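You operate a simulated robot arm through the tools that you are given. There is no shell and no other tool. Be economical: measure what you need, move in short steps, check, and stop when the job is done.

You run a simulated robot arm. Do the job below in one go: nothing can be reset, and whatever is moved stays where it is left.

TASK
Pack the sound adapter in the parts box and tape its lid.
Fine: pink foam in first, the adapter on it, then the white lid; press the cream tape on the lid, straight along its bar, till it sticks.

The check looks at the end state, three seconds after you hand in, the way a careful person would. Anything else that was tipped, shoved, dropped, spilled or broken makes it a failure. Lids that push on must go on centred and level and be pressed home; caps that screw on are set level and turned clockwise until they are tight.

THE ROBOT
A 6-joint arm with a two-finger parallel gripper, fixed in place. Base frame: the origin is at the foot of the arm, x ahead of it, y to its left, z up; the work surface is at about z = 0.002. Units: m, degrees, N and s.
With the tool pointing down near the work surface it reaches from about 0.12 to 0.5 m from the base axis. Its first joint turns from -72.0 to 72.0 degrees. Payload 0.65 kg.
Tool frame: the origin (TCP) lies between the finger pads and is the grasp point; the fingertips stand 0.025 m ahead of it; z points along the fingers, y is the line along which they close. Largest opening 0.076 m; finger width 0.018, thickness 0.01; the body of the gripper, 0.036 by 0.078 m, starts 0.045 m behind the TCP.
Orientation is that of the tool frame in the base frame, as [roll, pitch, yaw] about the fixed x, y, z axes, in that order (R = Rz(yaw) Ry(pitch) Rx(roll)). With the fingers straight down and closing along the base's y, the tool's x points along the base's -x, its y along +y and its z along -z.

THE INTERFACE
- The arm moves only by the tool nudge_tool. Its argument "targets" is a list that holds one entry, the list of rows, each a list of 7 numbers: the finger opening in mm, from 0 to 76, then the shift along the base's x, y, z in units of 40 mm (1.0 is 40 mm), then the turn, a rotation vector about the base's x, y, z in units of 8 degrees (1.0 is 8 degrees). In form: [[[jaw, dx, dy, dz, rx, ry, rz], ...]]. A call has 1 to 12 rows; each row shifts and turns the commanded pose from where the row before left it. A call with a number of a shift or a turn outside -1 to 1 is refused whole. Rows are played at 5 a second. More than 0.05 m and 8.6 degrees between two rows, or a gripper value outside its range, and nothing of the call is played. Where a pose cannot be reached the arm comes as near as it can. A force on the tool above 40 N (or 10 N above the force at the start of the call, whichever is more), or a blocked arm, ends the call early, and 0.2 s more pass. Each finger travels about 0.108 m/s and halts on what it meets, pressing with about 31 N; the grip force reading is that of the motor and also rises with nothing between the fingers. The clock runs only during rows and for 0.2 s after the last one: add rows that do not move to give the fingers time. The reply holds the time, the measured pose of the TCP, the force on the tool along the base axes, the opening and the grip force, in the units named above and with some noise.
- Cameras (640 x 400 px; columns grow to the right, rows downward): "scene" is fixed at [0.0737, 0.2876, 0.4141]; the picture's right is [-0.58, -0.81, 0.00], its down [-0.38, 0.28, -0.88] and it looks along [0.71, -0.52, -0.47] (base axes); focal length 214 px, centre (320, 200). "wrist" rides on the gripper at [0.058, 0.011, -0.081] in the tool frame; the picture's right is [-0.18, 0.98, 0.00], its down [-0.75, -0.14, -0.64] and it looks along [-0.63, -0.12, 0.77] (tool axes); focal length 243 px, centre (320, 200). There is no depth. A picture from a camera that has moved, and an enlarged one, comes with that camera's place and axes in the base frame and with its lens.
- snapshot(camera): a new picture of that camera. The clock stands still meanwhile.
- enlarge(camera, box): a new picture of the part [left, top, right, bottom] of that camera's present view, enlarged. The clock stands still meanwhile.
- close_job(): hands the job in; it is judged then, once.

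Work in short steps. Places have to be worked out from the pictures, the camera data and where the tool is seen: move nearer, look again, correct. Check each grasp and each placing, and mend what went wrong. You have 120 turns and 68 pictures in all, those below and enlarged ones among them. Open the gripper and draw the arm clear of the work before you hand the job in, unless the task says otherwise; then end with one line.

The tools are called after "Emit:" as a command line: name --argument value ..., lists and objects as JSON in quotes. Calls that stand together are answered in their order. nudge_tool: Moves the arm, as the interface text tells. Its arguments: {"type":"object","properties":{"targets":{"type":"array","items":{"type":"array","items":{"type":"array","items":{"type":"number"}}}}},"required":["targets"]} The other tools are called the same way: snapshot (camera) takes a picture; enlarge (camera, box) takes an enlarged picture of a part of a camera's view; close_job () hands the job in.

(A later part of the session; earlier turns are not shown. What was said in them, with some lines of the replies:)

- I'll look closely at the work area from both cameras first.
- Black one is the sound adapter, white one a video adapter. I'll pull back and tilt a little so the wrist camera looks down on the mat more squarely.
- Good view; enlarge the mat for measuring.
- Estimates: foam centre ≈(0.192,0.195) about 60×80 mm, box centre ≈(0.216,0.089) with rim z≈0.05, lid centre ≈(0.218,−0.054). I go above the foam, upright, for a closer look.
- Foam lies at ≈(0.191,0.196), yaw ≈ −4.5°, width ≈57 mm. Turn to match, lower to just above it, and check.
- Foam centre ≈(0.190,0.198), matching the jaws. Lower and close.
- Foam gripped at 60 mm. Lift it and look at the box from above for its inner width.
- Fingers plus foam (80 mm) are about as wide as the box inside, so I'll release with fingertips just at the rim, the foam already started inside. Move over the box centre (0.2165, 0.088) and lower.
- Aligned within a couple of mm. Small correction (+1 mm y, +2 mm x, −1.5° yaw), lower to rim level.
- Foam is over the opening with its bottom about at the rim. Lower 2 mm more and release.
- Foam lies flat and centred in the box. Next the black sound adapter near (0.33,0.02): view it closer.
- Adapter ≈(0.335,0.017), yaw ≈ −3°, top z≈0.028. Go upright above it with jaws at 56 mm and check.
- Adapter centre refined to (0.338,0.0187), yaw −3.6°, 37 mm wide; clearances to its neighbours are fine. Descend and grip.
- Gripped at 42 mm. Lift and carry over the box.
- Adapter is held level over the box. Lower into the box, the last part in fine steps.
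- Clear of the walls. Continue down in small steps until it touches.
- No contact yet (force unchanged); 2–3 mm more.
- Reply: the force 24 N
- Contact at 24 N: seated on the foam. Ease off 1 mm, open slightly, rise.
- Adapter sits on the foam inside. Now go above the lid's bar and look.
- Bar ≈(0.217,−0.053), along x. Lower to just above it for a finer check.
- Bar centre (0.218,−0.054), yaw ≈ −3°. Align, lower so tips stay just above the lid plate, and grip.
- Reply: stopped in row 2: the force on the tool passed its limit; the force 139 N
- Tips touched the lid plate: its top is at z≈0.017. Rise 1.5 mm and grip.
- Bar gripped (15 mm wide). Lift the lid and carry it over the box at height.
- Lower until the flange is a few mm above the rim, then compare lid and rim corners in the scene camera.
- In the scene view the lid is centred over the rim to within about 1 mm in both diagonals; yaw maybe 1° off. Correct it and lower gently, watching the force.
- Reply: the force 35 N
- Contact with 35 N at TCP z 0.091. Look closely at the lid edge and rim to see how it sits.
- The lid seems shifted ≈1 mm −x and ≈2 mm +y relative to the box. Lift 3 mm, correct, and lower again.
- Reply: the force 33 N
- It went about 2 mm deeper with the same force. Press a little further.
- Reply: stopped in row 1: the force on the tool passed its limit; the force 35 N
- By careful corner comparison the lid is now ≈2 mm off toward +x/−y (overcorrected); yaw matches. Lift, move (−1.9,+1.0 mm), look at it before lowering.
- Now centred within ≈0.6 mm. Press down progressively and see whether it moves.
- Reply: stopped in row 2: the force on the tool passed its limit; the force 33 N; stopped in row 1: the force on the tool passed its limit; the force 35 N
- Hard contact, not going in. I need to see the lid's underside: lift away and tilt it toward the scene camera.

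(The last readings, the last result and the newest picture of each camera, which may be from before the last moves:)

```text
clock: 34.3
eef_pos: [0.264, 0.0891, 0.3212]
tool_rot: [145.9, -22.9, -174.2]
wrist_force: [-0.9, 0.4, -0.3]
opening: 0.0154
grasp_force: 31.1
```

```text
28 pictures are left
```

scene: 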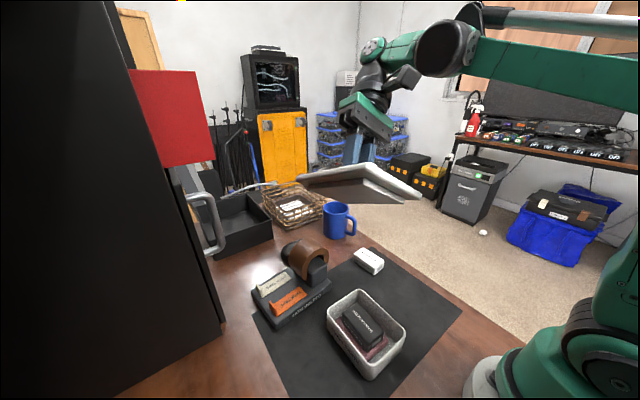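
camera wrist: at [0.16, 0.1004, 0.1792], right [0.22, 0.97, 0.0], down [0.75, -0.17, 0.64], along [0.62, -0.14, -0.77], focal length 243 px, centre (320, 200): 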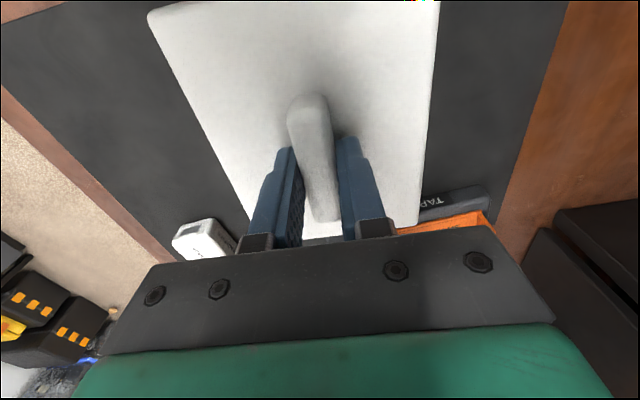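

Emit:
enlarge --camera "scene" --box '[280, 130, 440, 220]'

Emit:
enlarge --camera "scene" --box '[315, 280, 415, 385]'

```text
4.00 times, centred on (360, 175) of scene
camera zoom: at [0.0737, 0.2876, 0.4141], right [-0.58, -0.81, 0.0], down [-0.38, 0.28, -0.88], along [0.71, -0.52, -0.47], focal length 858 px, centre (160, 300)
```

zoom: 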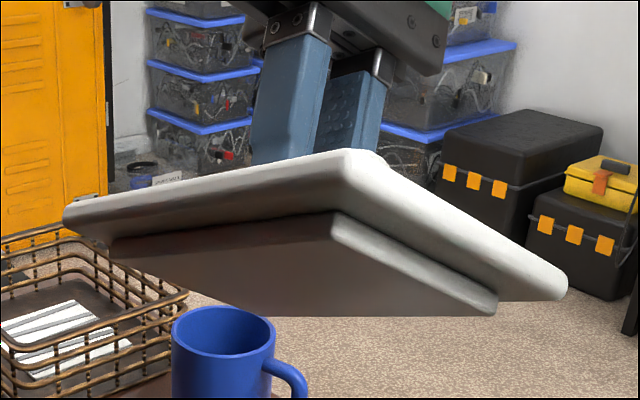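

```text
3.81 times, centred on (365, 332) of scene
camera zoom: at [0.0737, 0.2876, 0.4141], right [-0.58, -0.81, 0.0], down [-0.38, 0.28, -0.88], along [0.71, -0.52, -0.47], focal length 817 px, centre (149, -305)
```

zoom: 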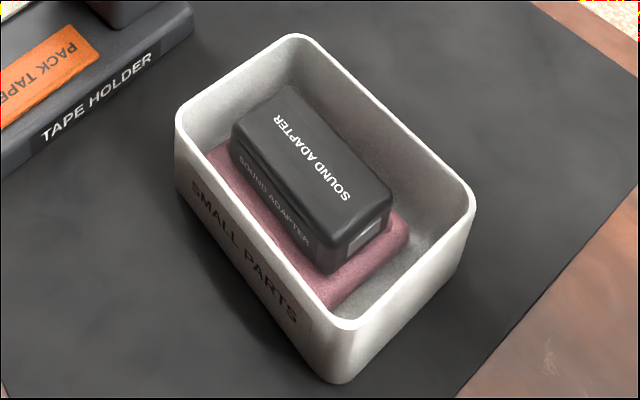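

The lid has a solid plug underneath, ~6–7 mm deep, that must drop inside the rim; the adapter top (≈0.041) leaves room. So it's a centring matter. New estimate: the lid should be ≈1.3 mm more in +x. Go back upright and hover at z 0.097.

Emit:
nudge_tool --targets '[[[5, -0.3, 0, -0.6, -0.81, -0.58, 0], [5, -0.3, 0, -0.8, -0.81, -0.58, 0], [5, -0.3, 0, -0.8, -0.81, -0.58, 0], [5, -0.25, 0, -0.8, -0.81, -0.58, 0], [5, 0, 0, -0.8, -0.81, -0.58, 0], [5, 0, 0, -0.8, 0, 0, 0], [5, 0, 0, -0.8, 0, 0, 0], [5, 0, 0, 0, 0, 0, 0]]]'

```text
clock: 36.1
eef_pos: [0.2185, 0.0867, 0.1066]
tool_rot: [179.7, -0.2, 178.5]
wrist_force: [-0.4, 0.2, -0.3]
opening: 0.0153
grasp_force: 31.1
```

Emit:
nudge_tool --targets '[[[5, 0, 0, -0.15, 0, 0, 0], [5, 0, 0, -0.17, 0, 0, 0], [5, 0, 0, 0, 0, 0, 0], [5, 0, 0, 0, 0, 0, 0]]]'

Emit:
enlarge --camera "scene" --box '[315, 280, 415, 385]'

```text
clock: 37.1
eef_pos: [0.2194, 0.0883, 0.0917]
tool_rot: [179.7, -0.2, 178.7]
wrist_force: [-1.2, 0.9, -0.1]
opening: 0.0155
grasp_force: 30.7
```

```text
3.81 times, centred on (365, 332) of scene
camera zoom: at [0.0737, 0.2876, 0.4141], right [-0.58, -0.81, 0.0], down [-0.38, 0.28, -0.88], along [0.71, -0.52, -0.47], focal length 817 px, centre (149, -305)
```

zoom: 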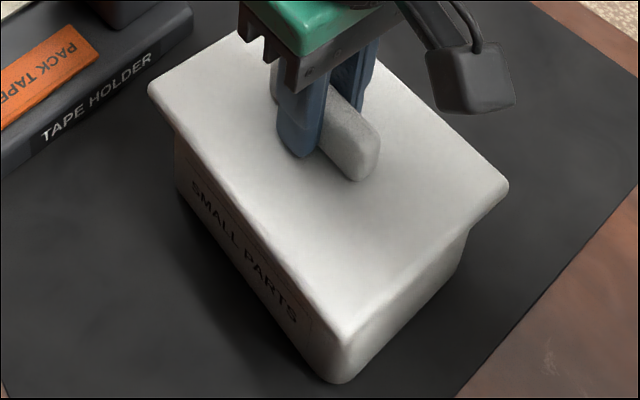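

Combining all comparisons, the lid should be at TCP ≈(0.2178,0.0870) with ≈0.7° more yaw. Move (−1.2,−0.5 mm), turn, and lower to light contact.

Emit:
nudge_tool --targets '[[[5, -0.03, -0.0125, 0, 0, 0, 0.09], [5, 0, 0, 0, 0, 0, 0], [5, 0, 0, -0.05, 0, 0, 0], [5, 0, 0, -0.04, 0, 0, 0], [5, 0, 0, 0, 0, 0, 0]]]'

```text
clock: 38.1
eef_pos: [0.2189, 0.0876, 0.09]
tool_rot: [179.7, -0.2, 179.3]
wrist_force: [-1.5, -0.1, 33.0]
opening: 0.0155
grasp_force: 30.8
stopped in row 5: the force on the tool passed its limit (the readings are from after the stop); the commanded pose is now the measured one
```

Still on the rim. Ease to a light press and probe sideways in small steps, watching for the force to drop.

Emit:
nudge_tool --targets '[[[5, 0, 0, 0.015, 0, 0, 0], [5, 0, 0, 0, 0, 0, 0]]]'

Emit:
nudge_tool --targets '[[[5, 0, -0.02, 0, 0, 0, 0], [5, 0, 0, 0, 0, 0, 0]]]'

Emit:
nudge_tool --targets '[[[5, -0.02, 0, 0, 0, 0, 0], [5, 0, 0, 0, 0, 0, 0]]]'

Emit:
nudge_tool --targets '[[[5, 0, 0.02, 0, 0, 0, 0], [5, 0, 0, 0, 0, 0, 0]]]'

Emit:
nudge_tool --targets '[[[5, 0, 0.02, 0, 0, 0, 0], [5, 0, 0, 0, 0, 0, 0]]]'

```text
clock: 38.7
eef_pos: [0.2176, 0.087, 0.0907]
tool_rot: [179.8, -0.3, 179.4]
wrist_force: [0.0, 0.2, 21.8]
opening: 0.0151
grasp_force: 31.0
```

```text
clock: 39.3
eef_pos: [0.2178, 0.0867, 0.0896]
tool_rot: [179.6, -0.2, 179.2]
wrist_force: [0.8, 1.3, 17.4]
opening: 0.0154
grasp_force: 30.9
```

```text
clock: 39.9
eef_pos: [0.2172, 0.0864, 0.0893]
tool_rot: [179.8, -0.3, 179.3]
wrist_force: [3.0, 0.0, 17.9]
opening: 0.0151
grasp_force: 31.2
```

```text
clock: 40.5
eef_pos: [0.2171, 0.0864, 0.0887]
tool_rot: [179.8, -0.3, 179.2]
wrist_force: [0.5, -2.2, 19.4]
opening: 0.0151
grasp_force: 30.8
```

```text
clock: 41.1
eef_pos: [0.2171, 0.0876, 0.0889]
tool_rot: [179.7, -0.2, 179.3]
wrist_force: [0.0, -2.0, 20.7]
opening: 0.0153
grasp_force: 30.7
```

Forces don't distinguish yet whether the plate is already on the rim. Look closely at the joint from the scene camera.

Emit:
enlarge --camera "scene" --box '[365, 305, 425, 350]'

Emit:
enlarge --camera "scene" --box '[315, 280, 415, 385]'

```text
8.89 times, centred on (395, 328) of scene
camera zoom: at [0.0737, 0.2876, 0.4141], right [-0.58, -0.81, 0.0], down [-0.38, 0.28, -0.88], along [0.71, -0.52, -0.47], focal length 1906 px, centre (-347, -933)
```

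zoom: 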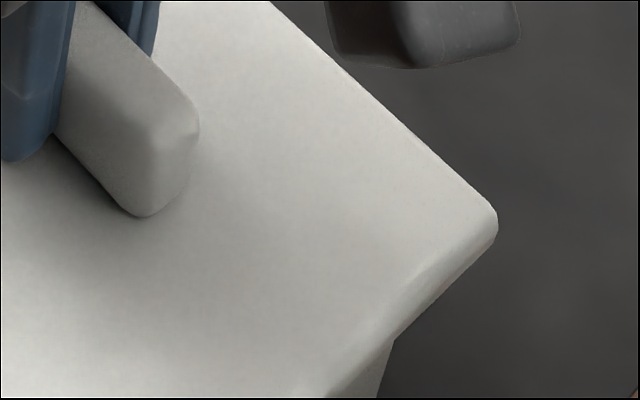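

```text
3.81 times, centred on (365, 332) of scene
camera zoom: at [0.0737, 0.2876, 0.4141], right [-0.58, -0.81, 0.0], down [-0.38, 0.28, -0.88], along [0.71, -0.52, -0.47], focal length 817 px, centre (149, -305)
```

zoom: 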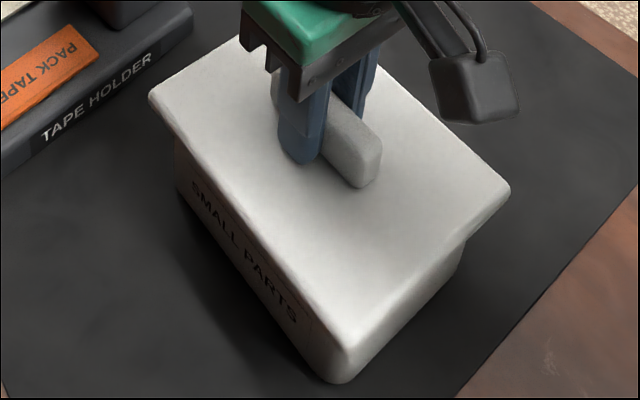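

Test by feel: lift, offset 6 mm in −y so the plug must land on the rim, and compare the contact height.

Emit:
nudge_tool --targets '[[[5, 0, 0, 0.3, 0, 0, 0], [5, 0, -0.15, 0, 0, 0, 0], [5, 0, 0, -0.05, 0, 0, 0], [5, 0, 0, -0.03, 0, 0, 0], [5, 0, 0, 0, 0, 0, 0]]]'

Emit:
nudge_tool --targets '[[[5, 0, 0, -0.04, 0, 0, 0], [5, 0, 0, 0, 0, 0, 0]]]'

Emit:
nudge_tool --targets '[[[5, 0, 0, -0.04, 0, 0, 0], [5, 0, 0, 0, 0, 0, 0]]]'

```text
clock: 42.3
eef_pos: [0.217, 0.0824, 0.0994]
tool_rot: [179.6, -0.2, 179.3]
wrist_force: [0.0, 0.2, -0.8]
opening: 0.0151
grasp_force: 31.3
```

```text
clock: 42.9
eef_pos: [0.2165, 0.0817, 0.0967]
tool_rot: [179.8, -0.1, 179.3]
wrist_force: [0.8, -1.1, -0.7]
opening: 0.0153
grasp_force: 31.3
```

```text
clock: 43.5
eef_pos: [0.2175, 0.0824, 0.0947]
tool_rot: [179.7, -0.2, 179.3]
wrist_force: [-0.5, 0.5, -0.1]
opening: 0.0152
grasp_force: 31.1
```

Emit:
nudge_tool --targets '[[[5, 0, 0, -0.04, 0, 0, 0], [5, 0, 0, 0, 0, 0, 0]]]'

Emit:
nudge_tool --targets '[[[5, 0, 0, -0.035, 0, 0, 0], [5, 0, 0, 0, 0, 0, 0]]]'

Emit:
nudge_tool --targets '[[[5, 0, 0, -0.03, 0, 0, 0], [5, 0, 0, 0, 0, 0, 0]]]'

```text
clock: 44.1
eef_pos: [0.216, 0.0832, 0.0946]
tool_rot: [179.7, -0.3, 179.4]
wrist_force: [-3.3, 3.5, 25.0]
opening: 0.0153
grasp_force: 30.9
```

```text
clock: 44.5
eef_pos: [0.2185, 0.0819, 0.0937]
tool_rot: [179.7, -0.2, 179.3]
wrist_force: [-3.1, 4.3, 29.1]
opening: 0.0155
grasp_force: 31.0
stopped in row 1: the force on the tool passed its limit (the readings are from after the stop); the commanded pose is now the measured one
```

```text
clock: 44.8
eef_pos: [0.2175, 0.0809, 0.0933]
tool_rot: [179.9, -0.3, 179.3]
wrist_force: [-3.0, 3.5, 30.9]
opening: 0.0155
grasp_force: 31.1
stopped in row 1: the force on the tool passed its limit (the readings are from after the stop); the commanded pose is now the measured one
```

Offset contact was ≈5 mm higher (0.094 vs 0.089): so when centred the plug does go inside; only the last mm may need pressing home. Return to the centred position and lower.

Emit:
nudge_tool --targets '[[[5, 0, 0, 0.15, 0, 0, 0], [5, 0, 0.14, 0, 0, 0, 0], [5, 0, 0, 0, 0, 0, 0], [5, 0, 0, -0.1, 0, 0, 0], [5, 0, 0, -0.06, 0, 0, 0], [5, 0, 0, -0.05, 0, 0, 0], [5, 0, 0, -0.03, 0, 0, 0], [5, 0, 0, 0, 0, 0, 0]]]'

```text
clock: 46.6
eef_pos: [0.2182, 0.0879, 0.0895]
tool_rot: [179.7, -0.2, 179.3]
wrist_force: [0.2, -0.5, 16.2]
opening: 0.0153
grasp_force: 30.7
```

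Now press in small increments to build force.

Emit:
nudge_tool --targets '[[[5, 0, 0, -0.01, 0, 0, 0], [5, 0, 0, -0.01, 0, 0, 0], [5, 0, 0, 0, 0, 0, 0]]]'

Emit:
nudge_tool --targets '[[[5, 0, 0, -0.008, 0, 0, 0], [5, 0, 0, 0, 0, 0, 0]]]'

Emit:
nudge_tool --targets '[[[5, 0, 0, -0.008, 0, 0, 0], [5, 0, 0, 0, 0, 0, 0]]]'

Emit:
nudge_tool --targets '[[[5, 0, 0, -0.008, 0, 0, 0], [5, 0, 0, 0, 0, 0, 0]]]'

```text
clock: 47.2
eef_pos: [0.2182, 0.088, 0.0899]
tool_rot: [179.9, -0.4, 179.3]
wrist_force: [-1.2, 0.5, 31.5]
opening: 0.0153
grasp_force: 30.9
stopped in row 3: the force on the tool passed its limit (the readings are from after the stop); the commanded pose is now the measured one
```

```text
clock: 47.7
eef_pos: [0.2184, 0.0878, 0.0896]
tool_rot: [179.9, -0.2, 179.3]
wrist_force: [0.0, -1.0, 31.1]
opening: 0.0155
grasp_force: 31.3
stopped in row 2: the force on the tool passed its limit (the readings are from after the stop); the commanded pose is now the measured one
```

```text
clock: 48.3
eef_pos: [0.2192, 0.0878, 0.0887]
tool_rot: [179.7, -0.2, 179.2]
wrist_force: [-1.0, 0.2, 40.0]
opening: 0.0151
grasp_force: 30.9
```

```text
clock: 48.6
eef_pos: [0.2177, 0.0894, 0.089]
tool_rot: [179.8, -0.2, 179.4]
wrist_force: [-0.2, -0.5, 36.7]
opening: 0.0153
grasp_force: 31.1
stopped in row 1: the force on the tool passed its limit (the readings are from after the stop); the commanded pose is now the measured one
```

It holds 40 N with no movement — likely home. Release, back off, and view level/seat from a lower side angle.

Emit:
nudge_tool --targets '[[[5, 0, 0, 0.02, 0, 0, 0], [40, 0, 0, 0, 0, 0, 0], [40, 0, 0, 0, 0, 0, 0], [40, 0, 0, 1, 0, 0, 0], [40, 0, 0, 1, 0, 0, 0], [40, 0, 0, 0, 0, 0, 0]]]'

Emit:
snapshot --camera "wrist"

Emit:
enlarge --camera "scene" --box '[240, 240, 420, 385]'

```text
clock: 50.0
eef_pos: [0.2182, 0.0874, 0.1713]
tool_rot: [179.8, -0.2, 179.4]
wrist_force: [0.0, 0.3, -0.3]
opening: 0.0399
grasp_force: 0.0
```

```text
22 pictures are left
camera wrist: at [0.16, 0.0992, 0.2514], right [0.2, 0.98, 0.0], down [0.75, -0.15, 0.64], along [0.63, -0.12, -0.77], focal length 243 px, centre (320, 200)
```

wrist: 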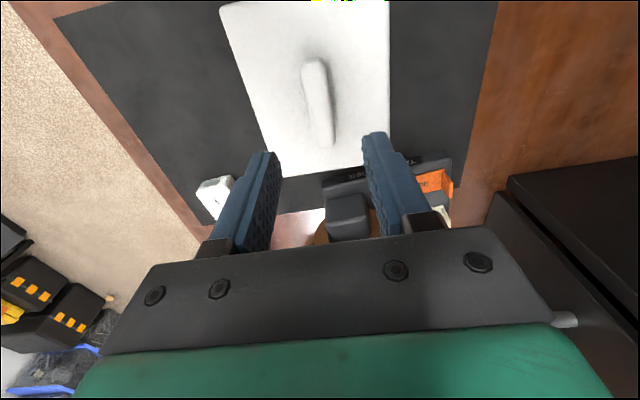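

```text
2.76 times, centred on (330, 312) of scene
camera zoom: at [0.0737, 0.2876, 0.4141], right [-0.58, -0.81, 0.0], down [-0.38, 0.28, -0.88], along [0.71, -0.52, -0.47], focal length 592 px, centre (292, -110)
```

zoom: 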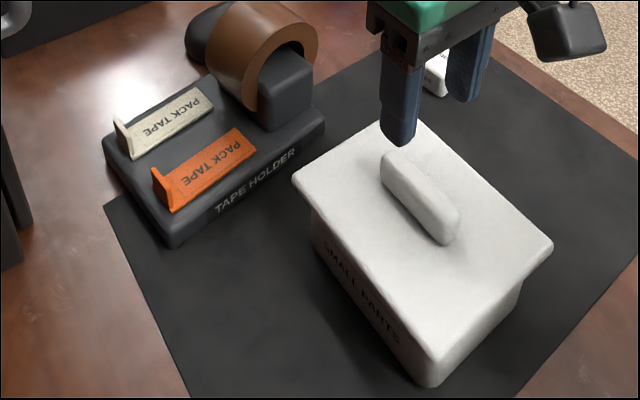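

Lid is centred, level and seated. Now the cream tape: get a closer look at its tab.

Emit:
nudge_tool --targets '[[[60, 0.5, 0.5, 0, 0, 0, 0], [60, 0.5, 0.5, 0, 0, 1, 0], [60, 0.5, 0.6, 0, 0, 1, 0], [60, 0.5, 0.5, 0, 0, 0, 0], [60, 0, 0, 0, 0, 0, 0]]]'

Emit:
snapshot --camera "wrist"

Emit:
enlarge --camera "scene" --box '[245, 255, 335, 325]'

```text
clock: 51.2
eef_pos: [0.2985, 0.1714, 0.1695]
tool_rot: [-180.0, -16.3, 179.4]
wrist_force: [0.9, 0.6, -0.8]
opening: 0.0601
grasp_force: 0.1
```

```text
20 pictures are left
camera wrist: at [0.2648, 0.1837, 0.263], right [0.19, 0.98, -0.05], down [0.9, -0.15, 0.41], along [0.39, -0.12, -0.91], focal length 243 px, centre (320, 200)
```

wrist: 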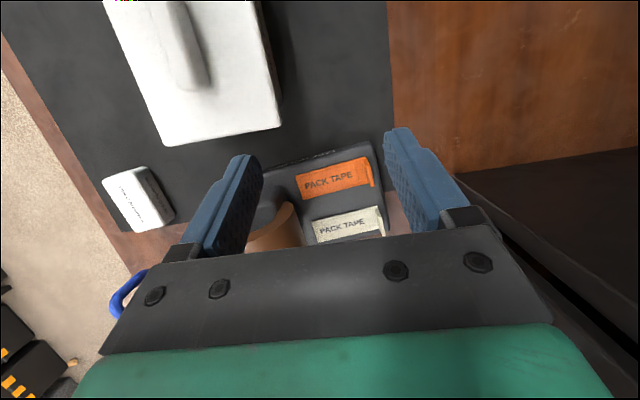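

```text
5.71 times, centred on (290, 290) of scene
camera zoom: at [0.0737, 0.2876, 0.4141], right [-0.58, -0.81, 0.0], down [-0.38, 0.28, -0.88], along [0.71, -0.52, -0.47], focal length 1226 px, centre (491, -314)
```

zoom: 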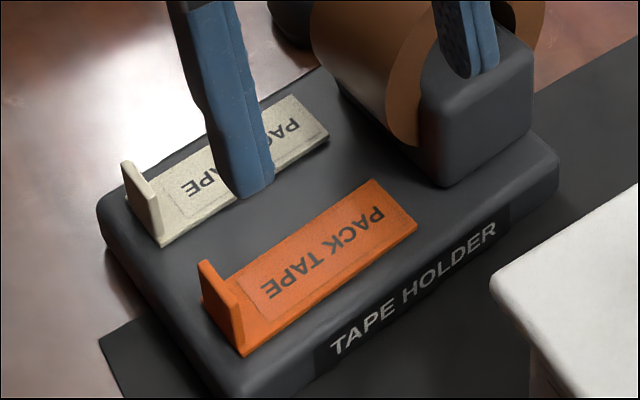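

Cream strip runs along y with an upright tab at its +y end, ≈(0.395,0.208), top ≈0.045; strip yaw ≈ +4°. Move upright above the tab, jaws 40 mm.

Emit:
nudge_tool --targets '[[[40, 0.6, 0.3, 0, 0, -1, 0.25], [40, 0.6, 0.3, 0, 0, -1, 0.3], [40, 0.6, 0.3, -0.4, 0, 0, 0], [40, 0.6, 0, -0.8, 0, 0, 0], [40, 0, 0, -0.5, 0, 0, 0], [40, 0, 0, 0, 0, 0, 0]]]'

Emit:
snapshot --camera "wrist"

Emit:
enlarge --camera "scene" --box '[245, 255, 335, 325]'

```text
clock: 52.6
eef_pos: [0.3933, 0.2082, 0.1013]
tool_rot: [-179.6, -0.2, -176.3]
wrist_force: [-0.2, 0.6, 0.0]
opening: 0.04
grasp_force: 0.0
```

```text
18 pictures are left
camera wrist: at [0.3351, 0.2157, 0.182], right [0.12, 0.99, -0.01], down [0.76, -0.09, 0.64], along [0.64, -0.08, -0.77], focal length 243 px, centre (320, 200)
```

wrist: 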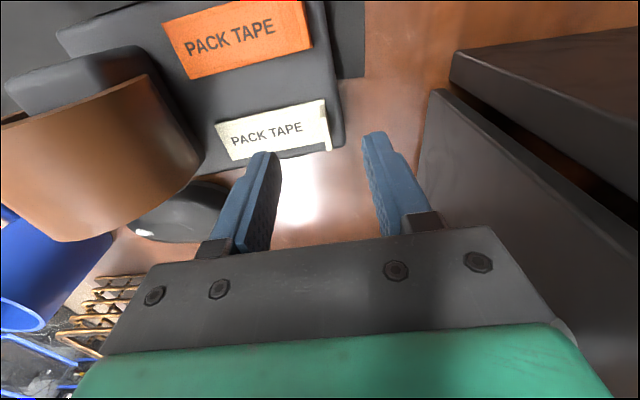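

```text
5.71 times, centred on (290, 290) of scene
camera zoom: at [0.0737, 0.2876, 0.4141], right [-0.58, -0.81, 0.0], down [-0.38, 0.28, -0.88], along [0.71, -0.52, -0.47], focal length 1226 px, centre (491, -314)
```

zoom: 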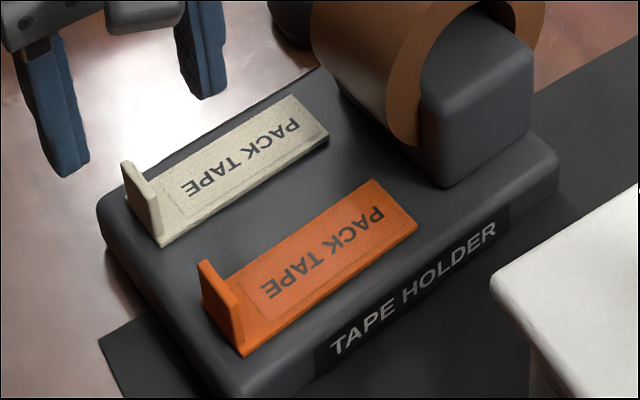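

Strip is ≈72×28 mm, yaw ≈ +6°, tab centre ≈(0.397,0.2095), strip surface z≈0.025. Align and lower over the tab.

Emit:
nudge_tool --targets '[[[40, 0.08, 0.03, -0.4, 0, 0, 0.29], [40, 0, 0, -0.4, 0, 0, 0], [40, 0, 0, -0.25, 0, 0, 0], [40, 0, 0, 0, 0, 0, 0], [40, 0, 0, 0, 0, 0, 0]]]'

Emit:
enlarge --camera "scene" --box '[245, 255, 335, 325]'

```text
clock: 53.9
eef_pos: [0.3961, 0.2095, 0.0594]
tool_rot: [-179.6, -0.2, -174.0]
wrist_force: [-0.1, 0.3, 0.2]
opening: 0.0402
grasp_force: 0.0
```

```text
5.71 times, centred on (290, 290) of scene
camera zoom: at [0.0737, 0.2876, 0.4141], right [-0.58, -0.81, 0.0], down [-0.38, 0.28, -0.88], along [0.71, -0.52, -0.47], focal length 1226 px, centre (491, -314)
```

zoom: 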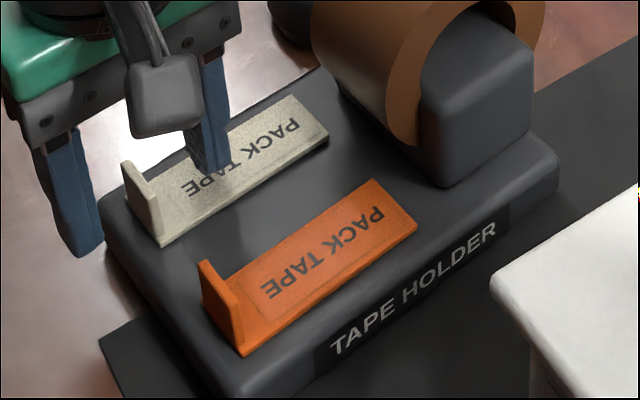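

Fingers straddle the tab; shift +3 mm in x, lower 4 mm, and close gently.

Emit:
nudge_tool --targets '[[[40, 0.08, 0, -0.1, 0, 0, 0], [40, 0, 0, 0, 0, 0, 0], [2, 0, 0, 0, 0, 0, 0], [2, 0, 0, 0, 0, 0, 0], [2, 0, 0, 0, 0, 0, 0]]]'

Emit:
enlarge --camera "scene" --box '[245, 255, 335, 325]'

```text
clock: 55.0
eef_pos: [0.4006, 0.2092, 0.0547]
tool_rot: [-179.6, -0.2, -174.0]
wrist_force: [0.2, 6.2, 1.2]
opening: 0.0065
grasp_force: 2.6
```

```text
5.71 times, centred on (290, 290) of scene
camera zoom: at [0.0737, 0.2876, 0.4141], right [-0.58, -0.81, 0.0], down [-0.38, 0.28, -0.88], along [0.71, -0.52, -0.47], focal length 1226 px, centre (491, -314)
```

zoom: 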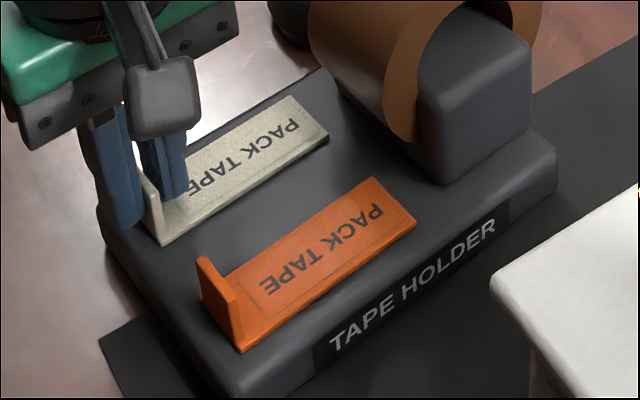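

Emit:
nudge_tool --targets '[[[2, 0, 0.02, 0, 0, 0, 0], [2, 0, 0, 0, 0, 0, 0]]]'

```text
clock: 55.6
eef_pos: [0.4, 0.2101, 0.0557]
tool_rot: [-179.7, -0.3, -173.9]
wrist_force: [-0.2, 3.2, 1.1]
opening: 0.0054
grasp_force: 2.0
```

Emit:
nudge_tool --targets '[[[0, 0, 0.015, 0, 0, 0, 0], [0, 0, 0, 0, 0, 0, 0], [0, 0, 0, 0, 0, 0, 0]]]'

```text
clock: 56.5
eef_pos: [0.3995, 0.2102, 0.0548]
tool_rot: [-179.6, -0.2, -174.0]
wrist_force: [0.9, 9.6, 1.6]
opening: 0.0024
grasp_force: 26.6
```

Tab gripped (2.4 mm). Lift straight up a little and check it comes along.

Emit:
nudge_tool --targets '[[[0, 0, 0, 0.2, 0, 0, 0], [0, 0, 0, 0.4, 0, 0, 0], [0, 0, 0, 0.7, 0, 0, 0], [0, 0, 0, 0.7, 0, 0, 0], [0, 0, 0, 0, 0, 0, 0]]]'

Emit:
enlarge --camera "scene" --box '[230, 200, 370, 325]'

```text
clock: 57.6
eef_pos: [0.3991, 0.21, 0.1359]
tool_rot: [-179.5, -0.2, -174.1]
wrist_force: [0.0, -0.5, 0.1]
opening: 0.0025
grasp_force: 26.6
```

```text
3.20 times, centred on (300, 262) of scene
camera zoom: at [0.0737, 0.2876, 0.4141], right [-0.58, -0.81, 0.0], down [-0.38, 0.28, -0.88], along [0.71, -0.52, -0.47], focal length 686 px, centre (384, 0)
```

zoom: 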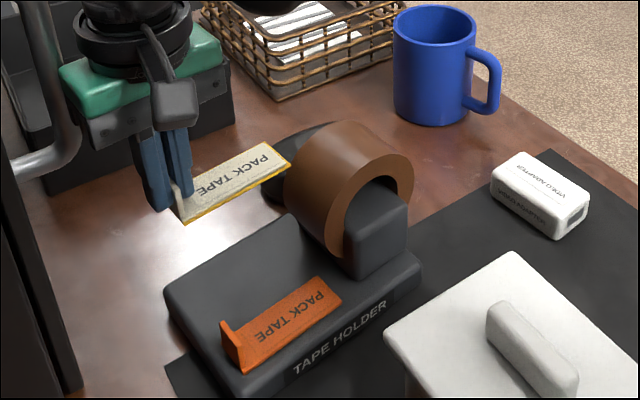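

The cream tape hangs level from its tab, adhesive down. Raise, and rotate ≈+83° so the strip runs along +x, moving over the lid at height.

Emit:
nudge_tool --targets '[[[0, 0, 0, 1, 0, 0, 0], [0, -0.492, -0.273, 0, 0, 0, 0.948], [0, -0.492, -0.273, 0, 0, 0, 0.948], [0, -0.492, -0.273, 0, 0, 0, 0.948], [0, -0.492, -0.273, 0, 0, 0, 0.948], [0, -0.492, -0.273, 0, 0, 0, 0.948], [0, -0.492, -0.273, 0, 0, 0, 0.948], [0, -0.492, -0.273, 0, 0, 0, 0.948], [0, -0.492, -0.273, 0, 0, 0, 0.948], [0, -0.492, -0.273, 0, 0, 0, 0.948], [0, -0.492, -0.273, 0, 0, 0, 0.948], [0, -0.492, -0.273, 0, 0, 0, 0.948]]]'

Emit:
snapshot --camera "scene"

Emit:
snapshot --camera "wrist"

```text
clock: 60.2
eef_pos: [0.184, 0.0914, 0.1752]
tool_rot: [-179.5, -0.2, -90.5]
wrist_force: [-0.2, 0.1, -0.1]
opening: 0.0024
grasp_force: 27.2
```

```text
13 pictures are left
```

scene: 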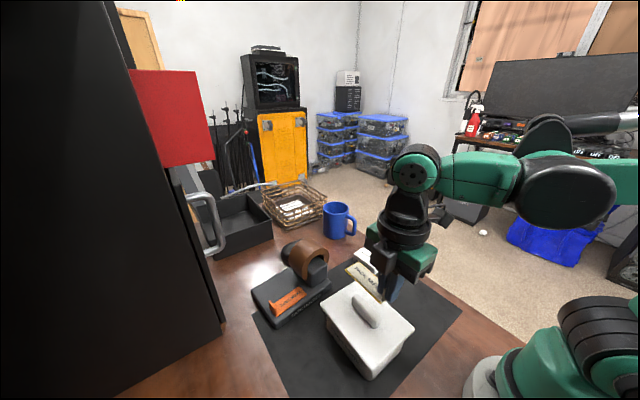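

```text
12 pictures are left
camera wrist: at [0.1718, 0.0323, 0.2564], right [-0.98, 0.19, -0.01], down [0.14, 0.75, 0.64], along [0.13, 0.63, -0.77], focal length 243 px, centre (320, 200)
```

wrist: 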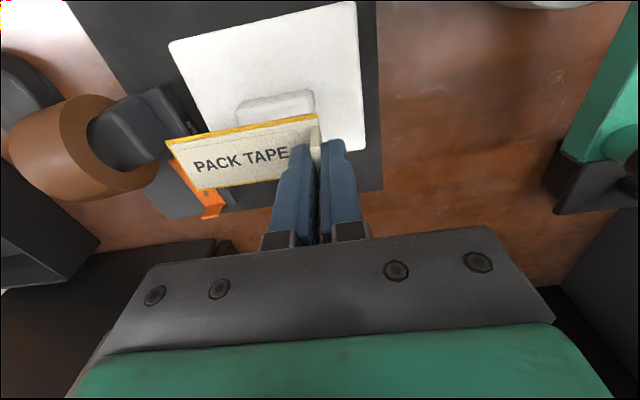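

Strip and bar are parallel (both ≈ −1.7° in this view); strip centre ≈(0.220,0.0875), bar centre ≈(0.216,0.0868). Shift −3 mm x, −0.7 mm y and lower to just above the bar.

Emit:
nudge_tool --targets '[[[0, -0.075, -0.02, -0.5, 0, 0, 0], [0, 0, 0, -0.5, 0, 0, 0], [0, 0, 0, -0.45, 0, 0, 0], [0, 0, 0, 0, 0, 0, 0], [0, 0, 0, 0, 0, 0, 0]]]'

Emit:
snapshot --camera "wrist"

Emit:
enlarge --camera "scene" --box '[310, 250, 430, 385]'

```text
clock: 61.5
eef_pos: [0.1821, 0.0897, 0.1177]
tool_rot: [-179.5, -0.2, -90.6]
wrist_force: [-2.1, 0.0, 19.5]
opening: 0.0025
grasp_force: 26.5
```

```text
11 pictures are left
camera wrist: at [0.1691, 0.0314, 0.1983], right [-0.98, 0.2, -0.01], down [0.14, 0.75, 0.64], along [0.13, 0.63, -0.77], focal length 243 px, centre (320, 200)
```

wrist: 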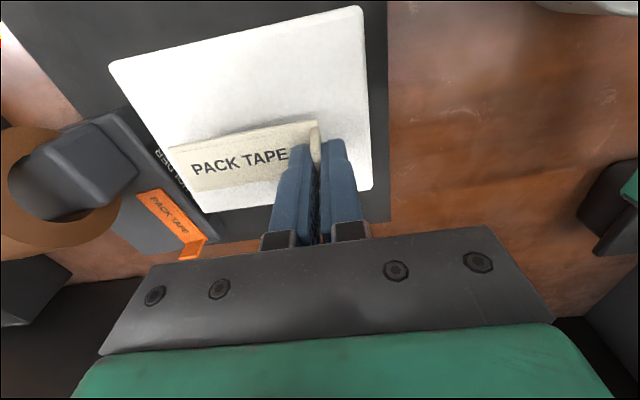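

```text
2.96 times, centred on (370, 318) of scene
camera zoom: at [0.0737, 0.2876, 0.4141], right [-0.58, -0.81, 0.0], down [-0.38, 0.28, -0.88], along [0.71, -0.52, -0.47], focal length 636 px, centre (172, -148)
```

zoom: 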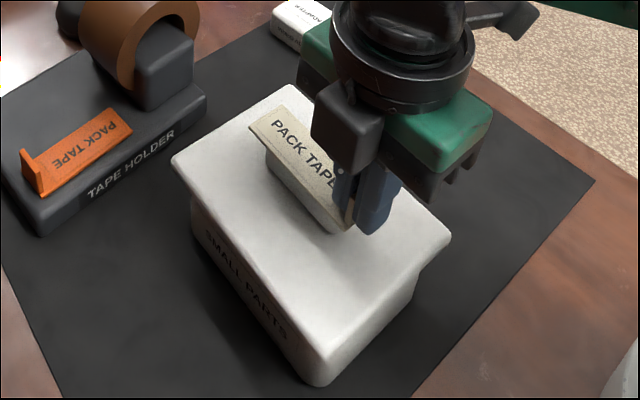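

The tape touches the bar (19.5 N), aligned with it. Release the tab, rise, then press along the strip with closed fingertips.

Emit:
nudge_tool --targets '[[[0, 0, 0, 0, 0, 0, 0], [12, 0, 0, 0, 0, 0, 0], [12, 0, 0, 0, 0, 0, 0], [12, 0, 0, 0.5, 0, 0, 0], [12, 0, 0, 0.5, 0, 0, 0], [0, 0, 0, 0, 0, 0, 0]]]'

Emit:
snapshot --camera "wrist"

Emit:
enlarge --camera "scene" --box '[310, 250, 430, 385]'

```text
clock: 62.9
eef_pos: [0.1805, 0.09, 0.1576]
tool_rot: [-179.6, -0.2, -90.6]
wrist_force: [-0.2, -0.1, -0.2]
opening: 0.0002
grasp_force: 24.0
```

```text
9 pictures are left
camera wrist: at [0.1688, 0.0317, 0.2381], right [-0.98, 0.2, -0.01], down [0.14, 0.75, 0.64], along [0.13, 0.63, -0.77], focal length 243 px, centre (320, 200)
```

wrist: 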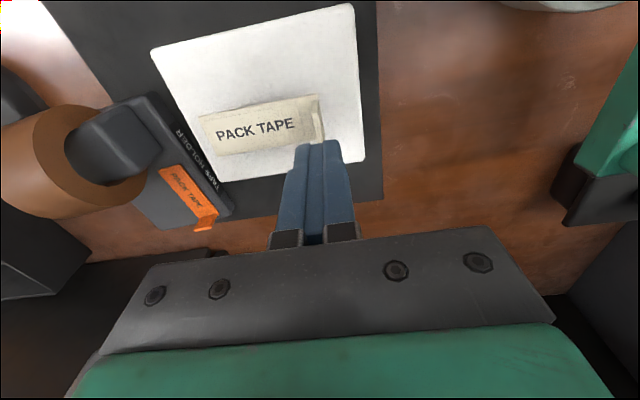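

```text
2.96 times, centred on (370, 318) of scene
camera zoom: at [0.0737, 0.2876, 0.4141], right [-0.58, -0.81, 0.0], down [-0.38, 0.28, -0.88], along [0.71, -0.52, -0.47], focal length 636 px, centre (172, -148)
```

zoom: 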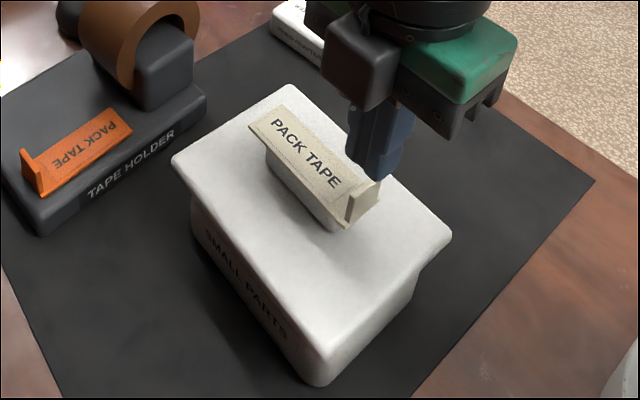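

Tape lies straight along the bar. Press on its middle with closed fingertips.

Emit:
nudge_tool --targets '[[[0, 0.9, -0.09, 0, 0, 0, 0], [0, 0, 0, -0.5, 0, 0, 0], [0, 0, 0, -0.4, 0, 0, 0], [0, 0, 0, 0, 0, 0, 0]]]'

Emit:
nudge_tool --targets '[[[0, 0, 0, -0.05, 0, 0, 0], [0, 0, 0, 0, 0, 0, 0]]]'

Emit:
nudge_tool --targets '[[[0, 0, 0, -0.05, 0, 0, 0], [0, 0, 0, 0, 0, 0, 0]]]'

```text
clock: 63.9
eef_pos: [0.2165, 0.0851, 0.1216]
tool_rot: [-179.5, -0.2, -90.6]
wrist_force: [0.5, -0.5, -0.5]
opening: 0.0
grasp_force: 23.4
```

```text
clock: 64.5
eef_pos: [0.2172, 0.0863, 0.1214]
tool_rot: [-179.6, -0.2, -90.6]
wrist_force: [0.2, 0.9, -0.2]
opening: 0.0002
grasp_force: 22.9
```

```text
clock: 65.0
eef_pos: [0.2166, 0.0849, 0.1192]
tool_rot: [-179.6, -0.1, -90.6]
wrist_force: [0.4, 0.0, 0.3]
opening: 0.0
grasp_force: 23.7
```

Emit:
nudge_tool --targets '[[[0, 0, 0, -0.05, 0, 0, 0], [0, 0, 0, 0, 0, 0, 0]]]'

Emit:
nudge_tool --targets '[[[0, 0, 0, -0.04, 0, 0, 0], [0, 0, 0, 0, 0, 0, 0]]]'

Emit:
nudge_tool --targets '[[[0, 0, 0, -0.03, 0, 0, 0], [0, 0, 0, 0, 0, 0, 0]]]'

```text
clock: 65.7
eef_pos: [0.2162, 0.0863, 0.116]
tool_rot: [-179.6, -0.2, -90.6]
wrist_force: [-0.3, -0.5, 18.9]
opening: 0.0
grasp_force: 24.0
```

```text
clock: 66.1
eef_pos: [0.218, 0.0868, 0.116]
tool_rot: [-179.6, -0.2, -90.7]
wrist_force: [-2.6, -0.8, 33.4]
opening: 0.0
grasp_force: 23.3
stopped in row 2: the force on the tool passed its limit (the readings are from after the stop); the commanded pose is now the measured one
```

```text
clock: 66.4
eef_pos: [0.217, 0.0862, 0.1155]
tool_rot: [-179.5, -0.3, -90.6]
wrist_force: [-2.7, -0.8, 36.2]
opening: 0.0
grasp_force: 23.6
stopped in row 1: the force on the tool passed its limit (the readings are from after the stop); the commanded pose is now the measured one
```

Pressed at ~36 N. Hold for about a second, then rise and draw clear.

Emit:
nudge_tool --targets '[[[0, 0, 0, 0.005, 0, 0, 0], [0, 0, 0, 0, 0, 0, 0], [0, 0, 0, 0, 0, 0, 0], [0, 0, 0, 0, 0, 0, 0], [0, 0, 0, 0, 0, 0, 0]]]'

Emit:
nudge_tool --targets '[[[0, 0, 0, 0.3, 0, 0, 0], [0, 0, 0, 1, 0, 0, 0], [30, 0, 0, 1, 0, 0, 0], [60, 0, -0.5, 1, 0, 0, 0], [60, 0, -1, 0, 0, 0, 0], [60, 0, -1, 0, 0, 0, 0], [60, 0, -1, 0, 0, 0, 0], [60, 0, 0, 0, 0, 0, 0]]]'

Emit:
enlarge --camera "scene" --box '[310, 250, 430, 385]'

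Emit:
snapshot --camera "wrist"

```text
clock: 67.6
eef_pos: [0.2181, 0.0859, 0.1167]
tool_rot: [-179.6, -0.2, -90.7]
wrist_force: [0.0, -0.3, 39.3]
opening: 0.0
grasp_force: 23.2
```

```text
clock: 69.4
eef_pos: [0.2156, -0.0543, 0.2464]
tool_rot: [-179.6, -0.3, -90.6]
wrist_force: [-0.1, -0.1, 0.1]
opening: 0.0598
grasp_force: 0.1
```

```text
2.96 times, centred on (370, 318) of scene
camera zoom: at [0.0737, 0.2876, 0.4141], right [-0.58, -0.81, 0.0], down [-0.38, 0.28, -0.88], along [0.71, -0.52, -0.47], focal length 636 px, centre (172, -148)
```

zoom: 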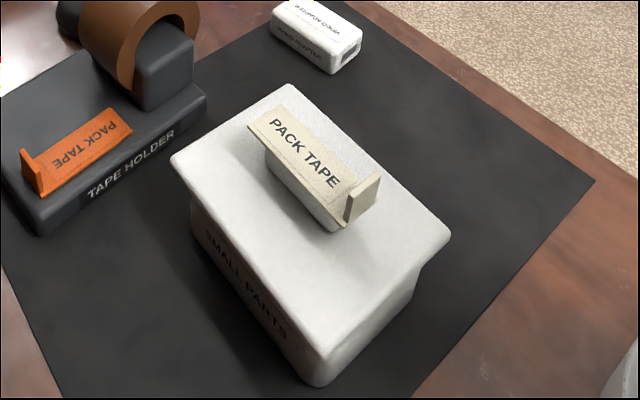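

```text
6 pictures are left
camera wrist: at [0.204, -0.112, 0.3263], right [-0.98, 0.19, -0.01], down [0.14, 0.75, 0.64], along [0.13, 0.63, -0.77], focal length 243 px, centre (320, 200)
```

wrist: 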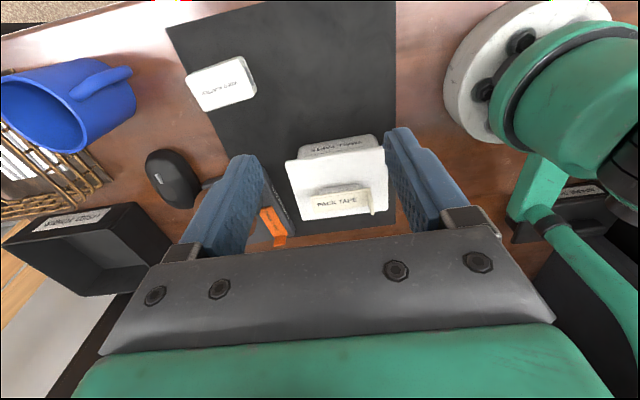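

Tape is in place. Check the lid-to-box joint in this oblique wrist view.

Emit:
enlarge --camera "wrist" --box '[270, 120, 410, 230]'

```text
3.64 times, centred on (340, 175) of wrist
camera zoom: at [0.204, -0.112, 0.3263], right [-0.98, 0.19, -0.01], down [0.14, 0.75, 0.64], along [0.13, 0.63, -0.77], focal length 882 px, centre (247, 291)
```

zoom: 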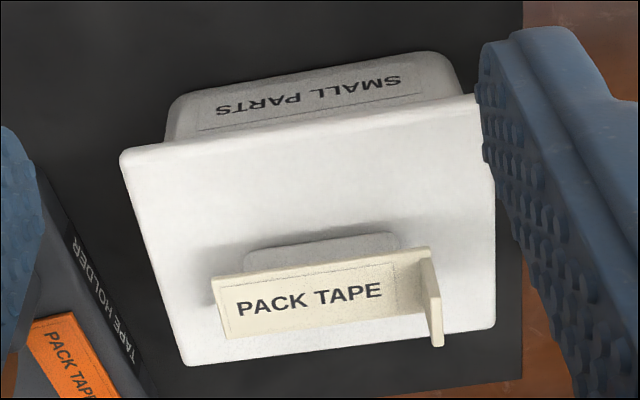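

The lid is centred and level, the cream tape lies straight along the bar, nothing else has been disturbed, and the gripper is open and clear. I'm handing the job in.

Emit:
close_job

```text
The job is handed in.
```

The foam, the sound adapter and the white lid are in the parts box, with the cream tape stuck on top of the lid's bar, straight along it. I pressed the lid at about 40 N until it stopped moving. I couldn't see under its edge, so I can't rule out a gap of about a millimetre.
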